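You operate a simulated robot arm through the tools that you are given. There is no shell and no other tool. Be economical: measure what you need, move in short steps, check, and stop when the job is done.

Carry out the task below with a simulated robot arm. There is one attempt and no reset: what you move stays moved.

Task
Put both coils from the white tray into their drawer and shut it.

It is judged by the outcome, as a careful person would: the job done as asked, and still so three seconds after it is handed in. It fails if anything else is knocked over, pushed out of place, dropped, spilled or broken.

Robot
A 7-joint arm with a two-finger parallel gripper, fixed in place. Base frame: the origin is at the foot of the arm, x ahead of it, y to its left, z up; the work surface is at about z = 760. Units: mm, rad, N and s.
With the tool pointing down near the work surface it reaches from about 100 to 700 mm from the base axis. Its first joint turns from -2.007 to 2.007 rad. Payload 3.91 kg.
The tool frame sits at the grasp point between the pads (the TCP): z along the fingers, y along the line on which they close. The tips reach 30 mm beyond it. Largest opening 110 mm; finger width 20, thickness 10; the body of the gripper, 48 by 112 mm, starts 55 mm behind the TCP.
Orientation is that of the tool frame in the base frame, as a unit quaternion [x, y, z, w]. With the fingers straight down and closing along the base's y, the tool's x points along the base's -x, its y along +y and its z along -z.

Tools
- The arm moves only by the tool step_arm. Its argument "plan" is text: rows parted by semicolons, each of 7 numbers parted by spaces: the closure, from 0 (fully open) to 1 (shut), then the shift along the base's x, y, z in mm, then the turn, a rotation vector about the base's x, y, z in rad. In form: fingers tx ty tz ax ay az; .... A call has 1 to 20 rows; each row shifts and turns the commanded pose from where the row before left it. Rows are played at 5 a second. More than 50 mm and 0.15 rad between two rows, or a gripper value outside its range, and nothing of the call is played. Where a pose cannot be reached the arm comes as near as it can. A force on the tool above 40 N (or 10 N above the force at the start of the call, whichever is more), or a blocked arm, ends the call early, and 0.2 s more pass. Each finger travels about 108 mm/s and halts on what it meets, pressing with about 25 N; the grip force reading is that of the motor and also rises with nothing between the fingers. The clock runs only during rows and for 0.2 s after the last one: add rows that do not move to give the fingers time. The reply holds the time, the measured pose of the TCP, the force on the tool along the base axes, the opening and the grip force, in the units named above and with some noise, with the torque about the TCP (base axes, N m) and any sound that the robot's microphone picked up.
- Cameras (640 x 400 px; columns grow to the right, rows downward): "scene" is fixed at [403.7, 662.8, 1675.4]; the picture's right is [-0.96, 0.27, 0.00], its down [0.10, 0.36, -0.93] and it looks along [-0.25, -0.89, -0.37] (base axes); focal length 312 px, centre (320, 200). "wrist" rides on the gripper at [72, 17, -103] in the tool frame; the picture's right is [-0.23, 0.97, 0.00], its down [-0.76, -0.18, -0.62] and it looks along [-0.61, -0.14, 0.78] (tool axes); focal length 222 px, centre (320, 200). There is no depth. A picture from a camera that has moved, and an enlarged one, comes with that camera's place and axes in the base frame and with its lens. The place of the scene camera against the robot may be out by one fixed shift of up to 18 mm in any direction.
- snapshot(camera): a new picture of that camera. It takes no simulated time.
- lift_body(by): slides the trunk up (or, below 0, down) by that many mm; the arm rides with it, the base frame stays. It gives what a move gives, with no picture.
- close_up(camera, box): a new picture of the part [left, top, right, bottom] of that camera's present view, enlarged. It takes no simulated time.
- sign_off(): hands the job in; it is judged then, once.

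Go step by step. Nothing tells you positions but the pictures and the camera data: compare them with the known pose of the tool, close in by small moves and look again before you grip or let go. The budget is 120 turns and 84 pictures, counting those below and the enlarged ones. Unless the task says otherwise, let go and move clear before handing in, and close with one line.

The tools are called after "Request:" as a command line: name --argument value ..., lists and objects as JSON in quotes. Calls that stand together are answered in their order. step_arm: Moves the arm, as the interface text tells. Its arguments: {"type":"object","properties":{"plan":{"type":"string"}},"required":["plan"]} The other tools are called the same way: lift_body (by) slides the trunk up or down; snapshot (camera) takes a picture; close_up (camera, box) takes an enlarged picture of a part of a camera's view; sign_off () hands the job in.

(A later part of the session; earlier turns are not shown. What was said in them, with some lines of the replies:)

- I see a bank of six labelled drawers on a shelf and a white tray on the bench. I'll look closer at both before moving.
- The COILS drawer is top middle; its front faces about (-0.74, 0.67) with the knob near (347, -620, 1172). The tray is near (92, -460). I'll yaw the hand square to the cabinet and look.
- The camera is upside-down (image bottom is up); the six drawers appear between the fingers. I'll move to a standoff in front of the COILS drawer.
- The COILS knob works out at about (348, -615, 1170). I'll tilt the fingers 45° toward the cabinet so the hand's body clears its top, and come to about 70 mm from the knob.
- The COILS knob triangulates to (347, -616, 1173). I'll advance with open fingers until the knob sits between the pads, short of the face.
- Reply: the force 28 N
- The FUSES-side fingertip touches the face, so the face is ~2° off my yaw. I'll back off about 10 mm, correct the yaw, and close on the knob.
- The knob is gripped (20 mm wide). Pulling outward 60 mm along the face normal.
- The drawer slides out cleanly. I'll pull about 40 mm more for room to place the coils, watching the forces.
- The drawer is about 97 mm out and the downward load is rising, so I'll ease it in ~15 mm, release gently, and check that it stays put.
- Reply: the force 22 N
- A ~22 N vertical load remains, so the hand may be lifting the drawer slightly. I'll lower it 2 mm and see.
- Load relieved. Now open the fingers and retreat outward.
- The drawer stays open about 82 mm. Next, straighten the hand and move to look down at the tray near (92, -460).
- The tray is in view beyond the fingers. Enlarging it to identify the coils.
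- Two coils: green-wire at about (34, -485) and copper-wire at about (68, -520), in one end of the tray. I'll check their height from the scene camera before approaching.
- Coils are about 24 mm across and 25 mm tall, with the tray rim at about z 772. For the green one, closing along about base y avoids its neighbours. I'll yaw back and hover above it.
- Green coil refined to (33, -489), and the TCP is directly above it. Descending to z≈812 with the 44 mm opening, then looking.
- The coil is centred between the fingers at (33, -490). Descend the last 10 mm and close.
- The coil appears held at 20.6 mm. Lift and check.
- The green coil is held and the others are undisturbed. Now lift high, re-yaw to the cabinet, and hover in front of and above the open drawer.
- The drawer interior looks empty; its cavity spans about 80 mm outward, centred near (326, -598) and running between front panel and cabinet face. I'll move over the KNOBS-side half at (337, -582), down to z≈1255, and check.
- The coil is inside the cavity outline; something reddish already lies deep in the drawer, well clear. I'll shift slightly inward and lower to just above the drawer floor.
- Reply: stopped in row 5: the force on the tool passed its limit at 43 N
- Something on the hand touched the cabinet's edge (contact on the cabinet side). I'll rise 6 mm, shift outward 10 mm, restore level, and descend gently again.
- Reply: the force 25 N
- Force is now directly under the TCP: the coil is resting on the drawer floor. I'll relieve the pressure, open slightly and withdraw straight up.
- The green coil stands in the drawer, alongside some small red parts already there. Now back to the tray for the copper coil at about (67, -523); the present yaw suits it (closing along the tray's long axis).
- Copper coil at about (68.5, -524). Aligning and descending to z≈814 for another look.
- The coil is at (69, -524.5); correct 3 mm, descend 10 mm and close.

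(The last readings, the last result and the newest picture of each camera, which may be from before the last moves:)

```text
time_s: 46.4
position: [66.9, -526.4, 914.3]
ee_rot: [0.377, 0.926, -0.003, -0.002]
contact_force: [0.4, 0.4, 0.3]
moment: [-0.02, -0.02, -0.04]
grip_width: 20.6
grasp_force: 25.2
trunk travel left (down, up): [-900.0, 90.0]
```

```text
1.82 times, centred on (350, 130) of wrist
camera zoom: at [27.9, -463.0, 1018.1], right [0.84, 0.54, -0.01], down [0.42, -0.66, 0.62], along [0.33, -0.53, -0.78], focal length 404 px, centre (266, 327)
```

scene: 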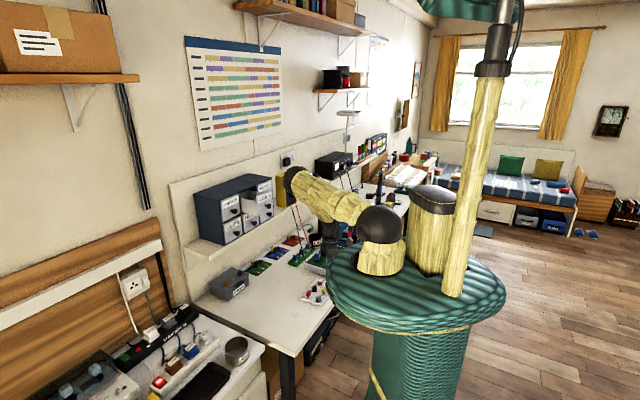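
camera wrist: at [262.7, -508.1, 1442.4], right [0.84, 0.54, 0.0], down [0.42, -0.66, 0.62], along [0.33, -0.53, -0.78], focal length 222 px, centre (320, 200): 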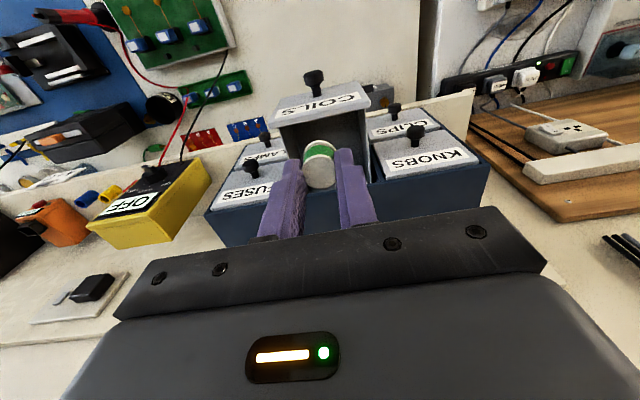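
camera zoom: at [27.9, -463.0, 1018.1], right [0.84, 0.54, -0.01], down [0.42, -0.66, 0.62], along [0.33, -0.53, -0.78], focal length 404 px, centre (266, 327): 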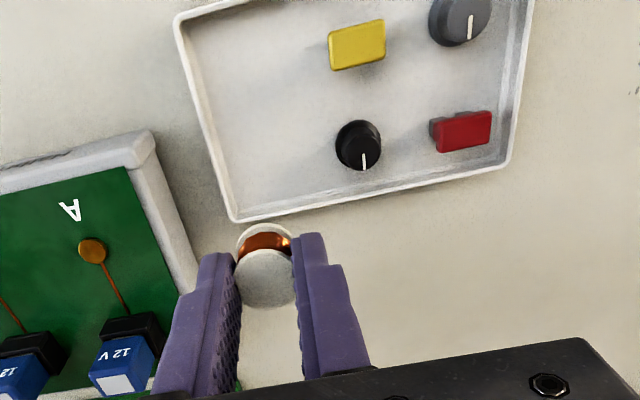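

The copper coil is held and the tray's other parts are undisturbed. Lifting and carrying it above the drawer's FUSES-side half, slightly deeper than the green coil.

Request:
step_arm --plan "1 0 0 46 0 0 0; 1 0 0 46 0 0 0; 1 0 0 46 0 0 0; 1 0 0 46 0 0 0; 1 0 0 46 0 0 0; 1 0 0 46 0 0 0; 1 0 0 46 0 0 0; 1 0 0 46 0 0 0; 1 0 0 46 0 0 0; 1 0 0 46 0 0 0; 1 36.7 -13 -5 0 0 0; 1 36.7 -13 -5 0 0 0; 1 36.7 -13 -5 0 0 0; 1 36.7 -13 -5 0 0 0; 1 36.7 -13 -5 0 0 0; 1 36.7 -13 -5 0 0 0; 1 36.7 -13 -5 0 0 0; 1 0 0 0 0 0 0; 1 0 0 0 0 0 0"

Request:
close_up --camera "wrist" --box '[200, 20, 500, 240]'

```text
time_s: 50.4
position: [320.3, -612.1, 1336.9]
ee_rot: [0.377, 0.926, -0.002, -0.001]
contact_force: [0.7, -0.1, -0.3]
moment: [-0.01, -0.03, 0.0]
grip_width: 20.7
grasp_force: 24.7
out of reach, approached as far as the arm can: row 17
trunk travel left (down, up): [-900.0, 90.0]
```

```text
1.82 times, centred on (350, 130) of wrist
camera zoom: at [282.2, -548.8, 1441.0], right [0.84, 0.54, -0.01], down [0.42, -0.66, 0.62], along [0.33, -0.53, -0.78], focal length 404 px, centre (266, 327)
```

zoom: 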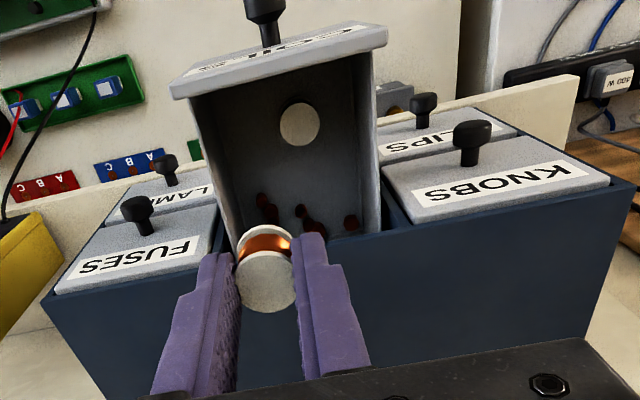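

The copper coil is just above the drawer. I'll shift slightly to l≈-210 and descend to z≈1200 so the fingertips stay above the green coil's top.

Request:
step_arm --plan "1 -5 1 0 0 0 0; 1 0 0 -30 0 0 0; 1 0 0 -30 0 0 0; 1 0 0 -25 0 0 0; 1 0 0 0 0 0 0"

Request:
close_up --camera "wrist" --box '[200, 20, 500, 240]'

```text
time_s: 51.5
position: [316.4, -609.0, 1251.7]
ee_rot: [0.378, 0.926, -0.003, -0.002]
contact_force: [0.2, 0.1, -0.3]
moment: [-0.01, 0.0, 0.01]
grip_width: 20.7
grasp_force: 24.5
trunk travel left (down, up): [-900.0, 90.0]
```

```text
1.82 times, centred on (350, 130) of wrist
camera zoom: at [276.7, -547.1, 1356.1], right [0.84, 0.54, -0.01], down [0.42, -0.66, 0.62], along [0.33, -0.53, -0.78], focal length 404 px, centre (266, 327)
```

zoom: 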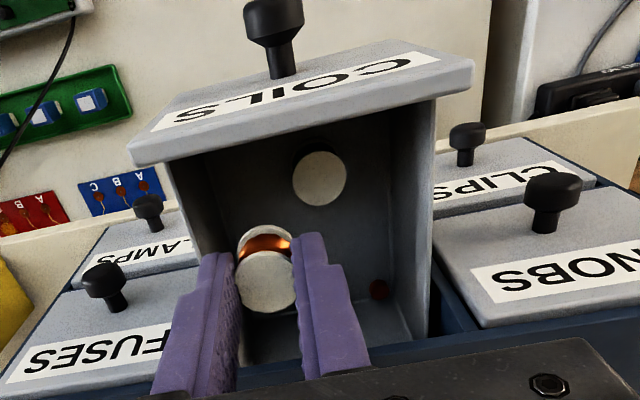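

Clearances look fine: about 9 mm to the left wall, and the green coil is 25 mm away. Lower to ~1198 and release with a small opening.

Request:
step_arm --plan "1 0 0 -18 0 0 0; 1 0 0 -18 0 0 0; 1 0 0 -10 0 0 0; 1 0 0 -8 0 0 0; 1 0 0 0 0 0 0"

Request:
close_up --camera "wrist" --box '[200, 20, 500, 240]'

```text
time_s: 52.8
position: [315.3, -608.7, 1201.5]
ee_rot: [0.378, 0.926, -0.005, 0.0]
contact_force: [-1.1, -2.1, 25.9]
moment: [0.37, -0.18, -0.01]
grip_width: 20.6
grasp_force: 25.0
trunk travel left (down, up): [-900.0, 90.0]
```

```text
1.82 times, centred on (350, 130) of wrist
camera zoom: at [276.1, -545.8, 1305.3], right [0.84, 0.54, -0.01], down [0.42, -0.65, 0.63], along [0.33, -0.53, -0.78], focal length 404 px, centre (266, 327)
```

zoom: 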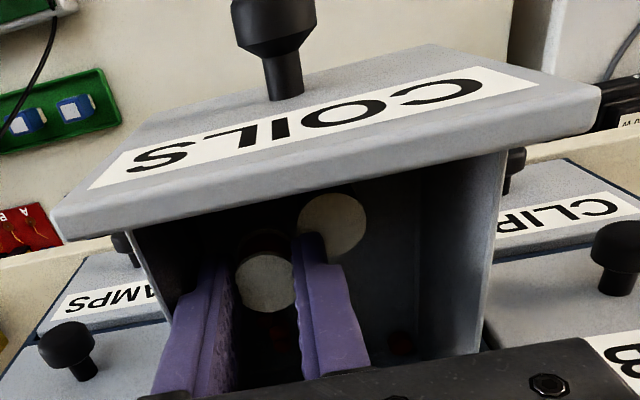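

The inner finger is resting on top of the green coil. I'll rise 4 mm, shift 3 mm away from it, and release; the coil then has only a short settle inside the drawer.

Request:
step_arm --plan "1 0 0 4 0 0 0; 1 -2.2 -2.2 0 0 0 0; 1 0 0 -2 0 0 0; 1 0 0 0 0 0 0"

```text
time_s: 53.8
position: [314.7, -610.2, 1203.6]
ee_rot: [0.378, 0.926, -0.006, -0.002]
contact_force: [0.4, 1.2, 22.1]
moment: [0.41, -0.2, 0.0]
grip_width: 20.4
grasp_force: 25.6
trunk travel left (down, up): [-900.0, 90.0]
```

Still touching; rise another few mm until it is free.

Request:
step_arm --plan "1 0 0 4 0 0 0; 1 0 0 2 0 0 0; 1 0 0 0 0 0 0"

Request:
close_up --camera "wrist" --box '[240, 60, 440, 220]'

Request:
close_up --camera "scene" --box '[210, 150, 290, 220]'

```text
time_s: 54.5
position: [316.6, -611.8, 1205.1]
ee_rot: [0.378, 0.926, -0.002, -0.003]
contact_force: [2.4, 3.0, -1.7]
moment: [0.02, -0.07, -0.08]
grip_width: 20.3
grasp_force: 25.0
trunk travel left (down, up): [-900.0, 90.0]
```

```text
2.50 times, centred on (340, 140) of wrist
camera zoom: at [276.8, -548.7, 1308.9], right [0.84, 0.54, -0.01], down [0.42, -0.66, 0.62], along [0.33, -0.53, -0.78], focal length 555 px, centre (270, 350)
```

zoom: 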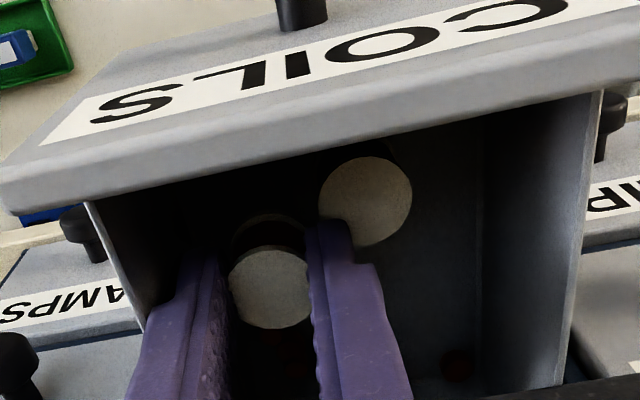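

```text
5.71 times, centred on (250, 185) of scene
camera zoom: at [403.7, 662.8, 1675.4], right [-0.96, 0.27, 0.0], down [0.1, 0.36, -0.93], along [-0.25, -0.89, -0.37], focal length 1784 px, centre (720, 286)
```

zoom: 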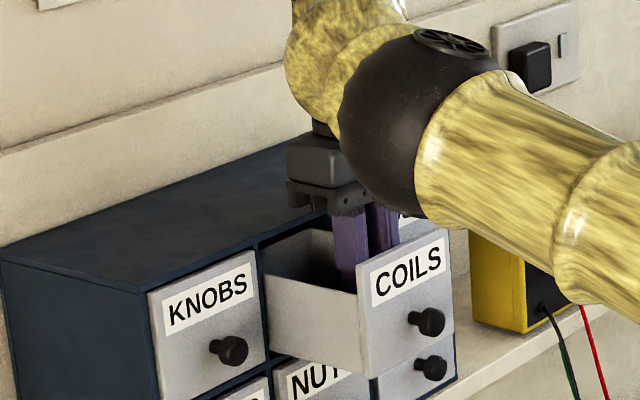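

Free of contact now. Releasing and withdrawing straight up.

Request:
step_arm --plan "0.74 0 0 0 0 0 0; 0.74 0 0 0 0 0 0; 0.74 0 0 0 0 0 0; 0.74 0 0 15 0 0 0; 0.74 0 0 25 0 0 0; 0.74 0 0 40 0 0 0; 0.74 -5 7 35 0 0 0; 0.74 -5 7 20 0 0 0; 0.74 0 0 0 0 0 0"

Request:
close_up --camera "wrist" --box '[200, 20, 500, 240]'

Request:
close_up --camera "scene" --box '[180, 130, 300, 250]'

```text
time_s: 56.5
position: [301.8, -598.8, 1341.7]
ee_rot: [0.378, 0.926, -0.003, -0.002]
contact_force: [0.6, -0.5, -0.1]
moment: [0.04, -0.01, -0.01]
grip_width: 28.5
grasp_force: 0.0
trunk travel left (down, up): [-900.0, 90.0]
```

```text
1.82 times, centred on (350, 130) of wrist
camera zoom: at [263.9, -535.8, 1445.0], right [0.84, 0.54, -0.01], down [0.42, -0.66, 0.62], along [0.33, -0.53, -0.78], focal length 404 px, centre (266, 327)
```

zoom: 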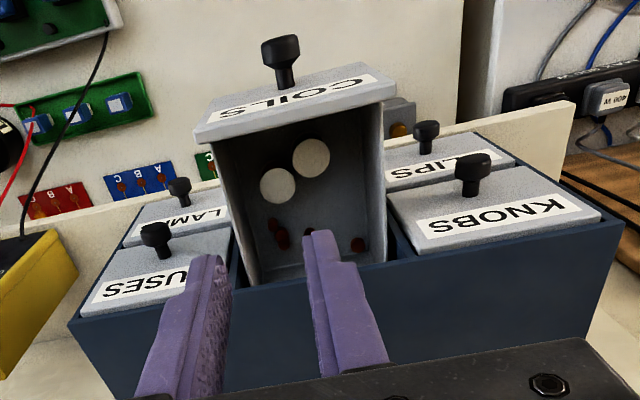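

```text
3.33 times, centred on (240, 190) of scene
camera zoom: at [403.7, 662.8, 1675.4], right [-0.96, 0.27, 0.0], down [0.1, 0.36, -0.93], along [-0.25, -0.89, -0.37], focal length 1041 px, centre (587, 233)
```

zoom: 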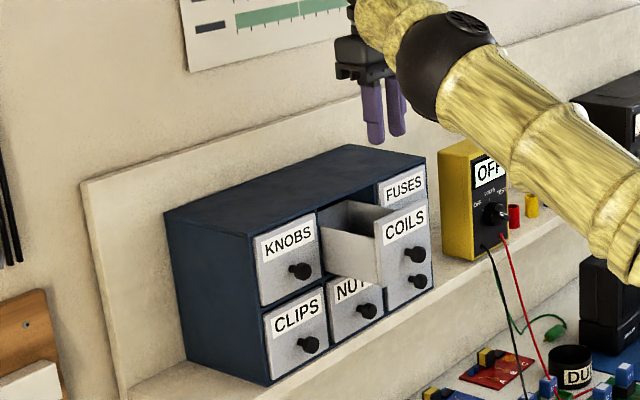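

Both coils stand upright in the drawer. To shut it, I'll move in front of the knob, close the fingers, lower them to knob height and look before pushing.

Request:
step_arm --plan "1 -14.7 24 0 0 0 0; 1 -14.7 24 0 0 0 0; 1 -14.6 24 0 0 0 0; 1 0 0 -40 0 0 0; 1 0 0 -40 0 0 0; 1 0 0 -40 0 0 0; 1 0 0 -31 0 0 0; 1 0 0 0 0 0 0; 1 0 0 0 0 0 0"

Request:
snapshot --camera "wrist"

Request:
close_up --camera "scene" --box '[200, 140, 300, 230]'

```text
time_s: 58.5
position: [258.2, -525.2, 1188.3]
ee_rot: [0.378, 0.926, -0.003, -0.003]
contact_force: [-0.1, -0.5, -0.3]
moment: [0.01, 0.02, -0.01]
grip_width: 0.0
grasp_force: 25.0
trunk travel left (down, up): [-900.0, 90.0]
```

```text
36 pictures are left
camera wrist: at [219.2, -463.0, 1292.0], right [0.84, 0.54, -0.01], down [0.42, -0.66, 0.62], along [0.33, -0.53, -0.78], focal length 222 px, centre (320, 200)
```

wrist: 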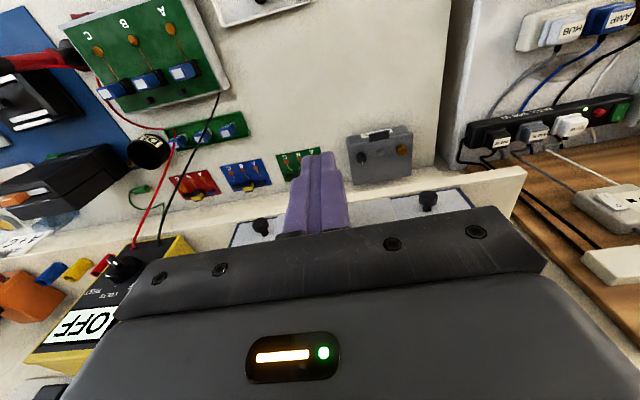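

```text
4.44 times, centred on (250, 185) of scene
camera zoom: at [403.7, 662.8, 1675.4], right [-0.96, 0.27, 0.0], down [0.1, 0.36, -0.93], along [-0.25, -0.89, -0.37], focal length 1388 px, centre (631, 267)
```

zoom: 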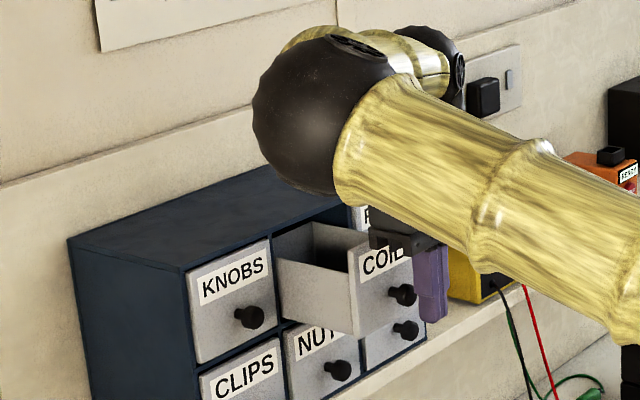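

The fingers are directly in front of the knob. Pushing inward in small steps.

Request:
step_arm --plan "1 5.6 -5.7 0 0 0 0; 1 5.6 -5.7 0 0 0 0; 1 5.6 -5.7 0 0 0 0; 1 5.6 -5.7 0 0 0 0; 1 5.6 -5.7 0 0 0 0; 1 5.6 -5.7 0 0 0 0; 1 5.6 -5.7 0 0 0 0; 1 0 0 0 0 0 0"

Request:
close_up --camera "scene" --box '[200, 140, 300, 230]'

```text
time_s: 60.4
position: [299.5, -565.9, 1191.0]
ee_rot: [0.377, 0.926, -0.003, -0.002]
contact_force: [-0.5, -0.1, -0.5]
moment: [0.02, -0.02, 0.03]
grip_width: 0.0
grasp_force: 25.4
trunk travel left (down, up): [-900.0, 90.0]
```

```text
4.44 times, centred on (250, 185) of scene
camera zoom: at [403.7, 662.8, 1675.4], right [-0.96, 0.27, 0.0], down [0.1, 0.36, -0.93], along [-0.25, -0.89, -0.37], focal length 1388 px, centre (631, 267)
```

zoom: 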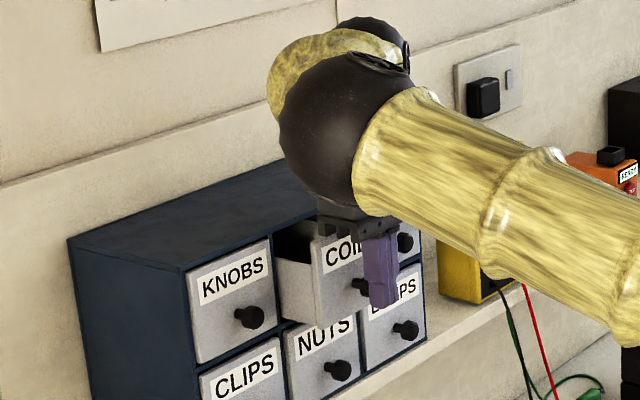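

The drawer is sliding in smoothly. Continue about 45 mm.

Request:
step_arm --plan "1 5.6 -5.7 0 0 0 0; 1 5.6 -5.7 0 0 0 0; 1 5.6 -5.7 0 0 0 0; 1 5.6 -5.7 0 0 0 0; 1 5.6 -5.7 0 0 0 0; 1 3.5 -3.6 0 0 0 0; 1 0 0 0 0 0 0"

Request:
close_up --camera "scene" --box '[200, 140, 300, 230]'

```text
time_s: 62.0
position: [331.8, -597.9, 1189.3]
ee_rot: [0.378, 0.926, -0.003, -0.003]
contact_force: [-1.0, 1.0, -0.9]
moment: [0.01, 0.01, 0.0]
grip_width: 0.0
grasp_force: 25.0
trunk travel left (down, up): [-900.0, 90.0]
```

```text
4.44 times, centred on (250, 185) of scene
camera zoom: at [403.7, 662.8, 1675.4], right [-0.96, 0.27, 0.0], down [0.1, 0.36, -0.93], along [-0.25, -0.89, -0.37], focal length 1388 px, centre (631, 267)
```

zoom: 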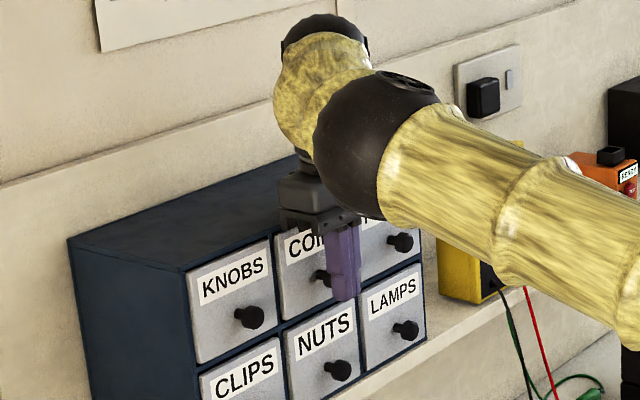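

Nearly shut. Small further pushes until the drawer seats, watching the force.

Request:
step_arm --plan "1 2.1 -2.1 0.5 0 0 0; 1 2.1 -2.1 0.5 0 0 0; 1 2.1 -2.1 0 0 0 0; 1 2.1 -2.1 0 0 0 0; 1 0 0 0 0 0 0"

Request:
close_up --camera "scene" --box '[200, 140, 300, 230]'

```text
time_s: 62.7
position: [331.0, -599.7, 1189.6]
ee_rot: [0.381, 0.925, 0.0, -0.009]
contact_force: [-11.6, 16.1, 2.7]
moment: [0.22, -0.15, 0.02]
grip_width: 0.0
grasp_force: 25.2
trunk travel left (down, up): [-900.0, 90.0]
stopped in row 3: the force on the tool passed its limit at 43 N (the readings are from after the stop); the commanded pose is now the measured one
```

```text
4.44 times, centred on (250, 185) of scene
camera zoom: at [403.7, 662.8, 1675.4], right [-0.96, 0.27, 0.0], down [0.1, 0.36, -0.93], along [-0.25, -0.89, -0.37], focal length 1388 px, centre (631, 267)
```

zoom: 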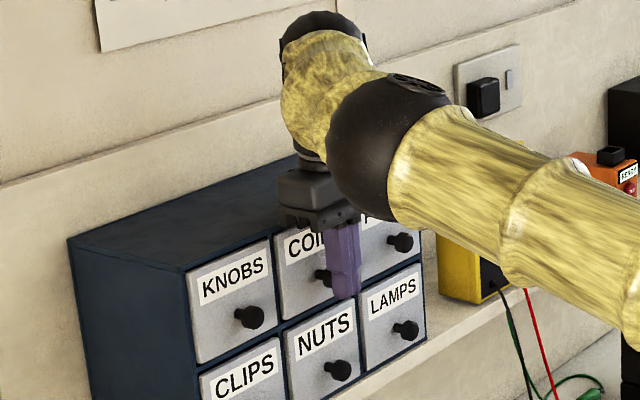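

The push met a firm stop. I'll back off outward, rise, and inspect whether the drawer is flush.

Request:
step_arm --plan "1 -7 7 0 0 0 0; 1 -20 20 10 0 0 0; 1 -25 25 40 0 0 0; 1 -25 25 45 0 0 0; 1 -20 20 40 0 0 0; 1 0 0 0 0 0 0; 1 0 0 0 0 0 0"

Request:
snapshot --camera "wrist"

Request:
close_up --camera "scene" --box '[190, 150, 290, 250]'

```text
refused: row 3 steps farther than a row can; nothing moved
```

```text
31 pictures are left
camera wrist: at [292.8, -537.7, 1295.3], right [0.85, 0.53, -0.01], down [0.42, -0.67, 0.61], along [0.32, -0.52, -0.79], focal length 222 px, centre (320, 200)
```

wrist: 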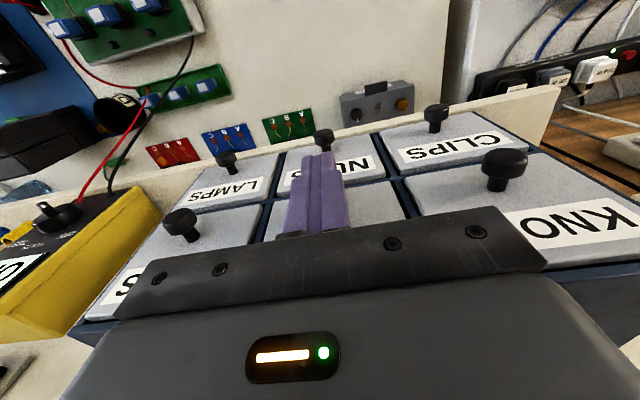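

```text
4.00 times, centred on (240, 200) of scene
camera zoom: at [403.7, 662.8, 1675.4], right [-0.96, 0.27, 0.0], down [0.1, 0.36, -0.93], along [-0.25, -0.89, -0.37], focal length 1249 px, centre (640, 200)
```

zoom: 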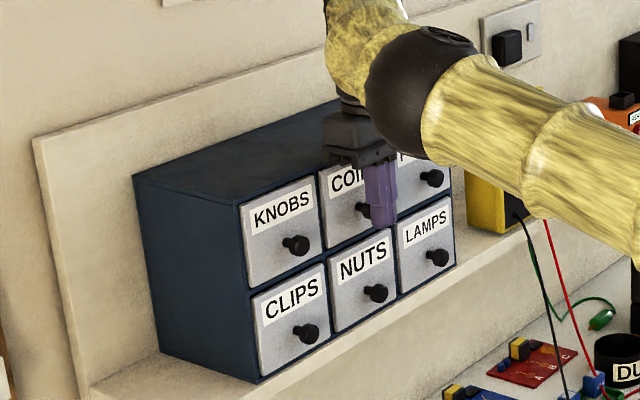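

The step was too long and was refused; repeat it with shorter rows.

Request:
step_arm --plan "1 -7 7 0 0 0 0; 1 -20 20 10 0 0 0; 1 -20 20 30 0 0 0; 1 -20 20 30 0 0 0; 1 -20 20 30 0 0 0; 1 -20 20 30 0 0 0; 1 0 0 0 0 0 0; 1 0 0 0 0 0 0"

Request:
close_up --camera "wrist" --box '[200, 60, 500, 240]'

Request:
close_up --camera "scene" --box '[220, 165, 280, 235]'

```text
time_s: 64.5
position: [226.1, -496.8, 1317.1]
ee_rot: [0.379, 0.925, 0.0, -0.006]
contact_force: [0.7, 0.2, 0.5]
moment: [0.01, -0.01, -0.03]
grip_width: 0.0
grasp_force: 25.0
trunk travel left (down, up): [-900.0, 90.0]
```

```text
2.13 times, centred on (350, 150) of wrist
camera zoom: at [187.3, -434.9, 1422.6], right [0.85, 0.53, -0.01], down [0.42, -0.66, 0.61], along [0.32, -0.52, -0.79], focal length 474 px, centre (256, 307)
```

zoom: 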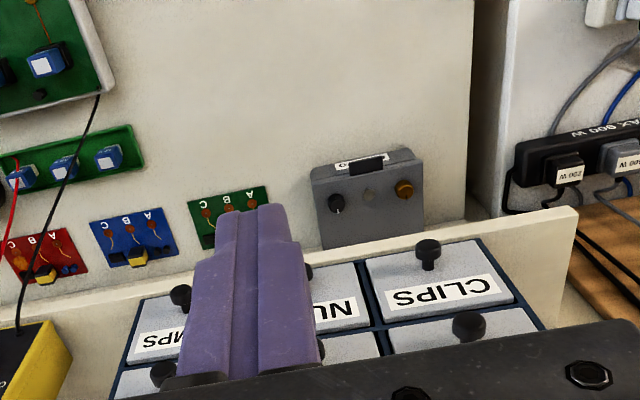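

```text
5.71 times, centred on (250, 200) of scene
camera zoom: at [403.7, 662.8, 1675.4], right [-0.96, 0.27, 0.0], down [0.1, 0.36, -0.93], along [-0.25, -0.89, -0.37], focal length 1784 px, centre (720, 200)
```

zoom: 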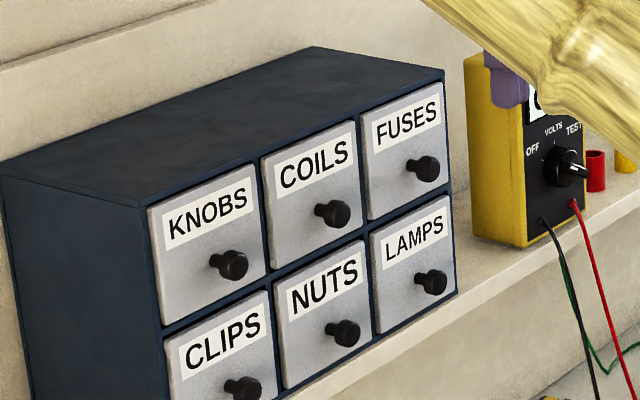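

The drawer looks flush. I'll compare with the same crop as the first picture to be sure it is fully shut.

Request:
close_up --camera "scene" --box '[180, 160, 290, 250]'

```text
4.44 times, centred on (235, 205) of scene
camera zoom: at [403.7, 662.8, 1675.4], right [-0.96, 0.27, 0.0], down [0.1, 0.36, -0.93], along [-0.25, -0.89, -0.37], focal length 1388 px, centre (698, 178)
```

zoom: 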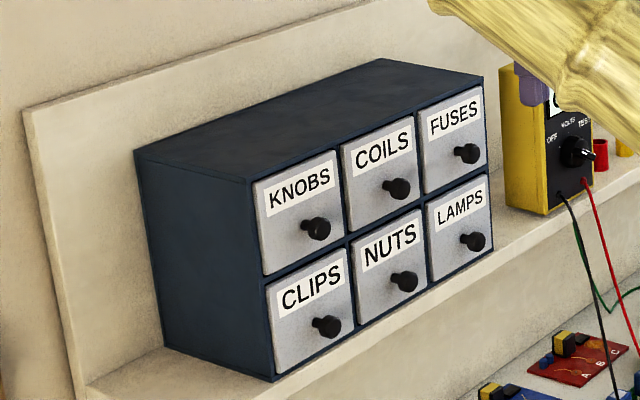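

The picture matches the first one: the drawer is fully shut, the cabinet hasn't moved and the arm is clear. Handing in.

Request:
sign_off

```text
The job is handed in.
```

Both coils, green and copper, are in the COILS drawer and it is shut; the other tray parts are where they were.
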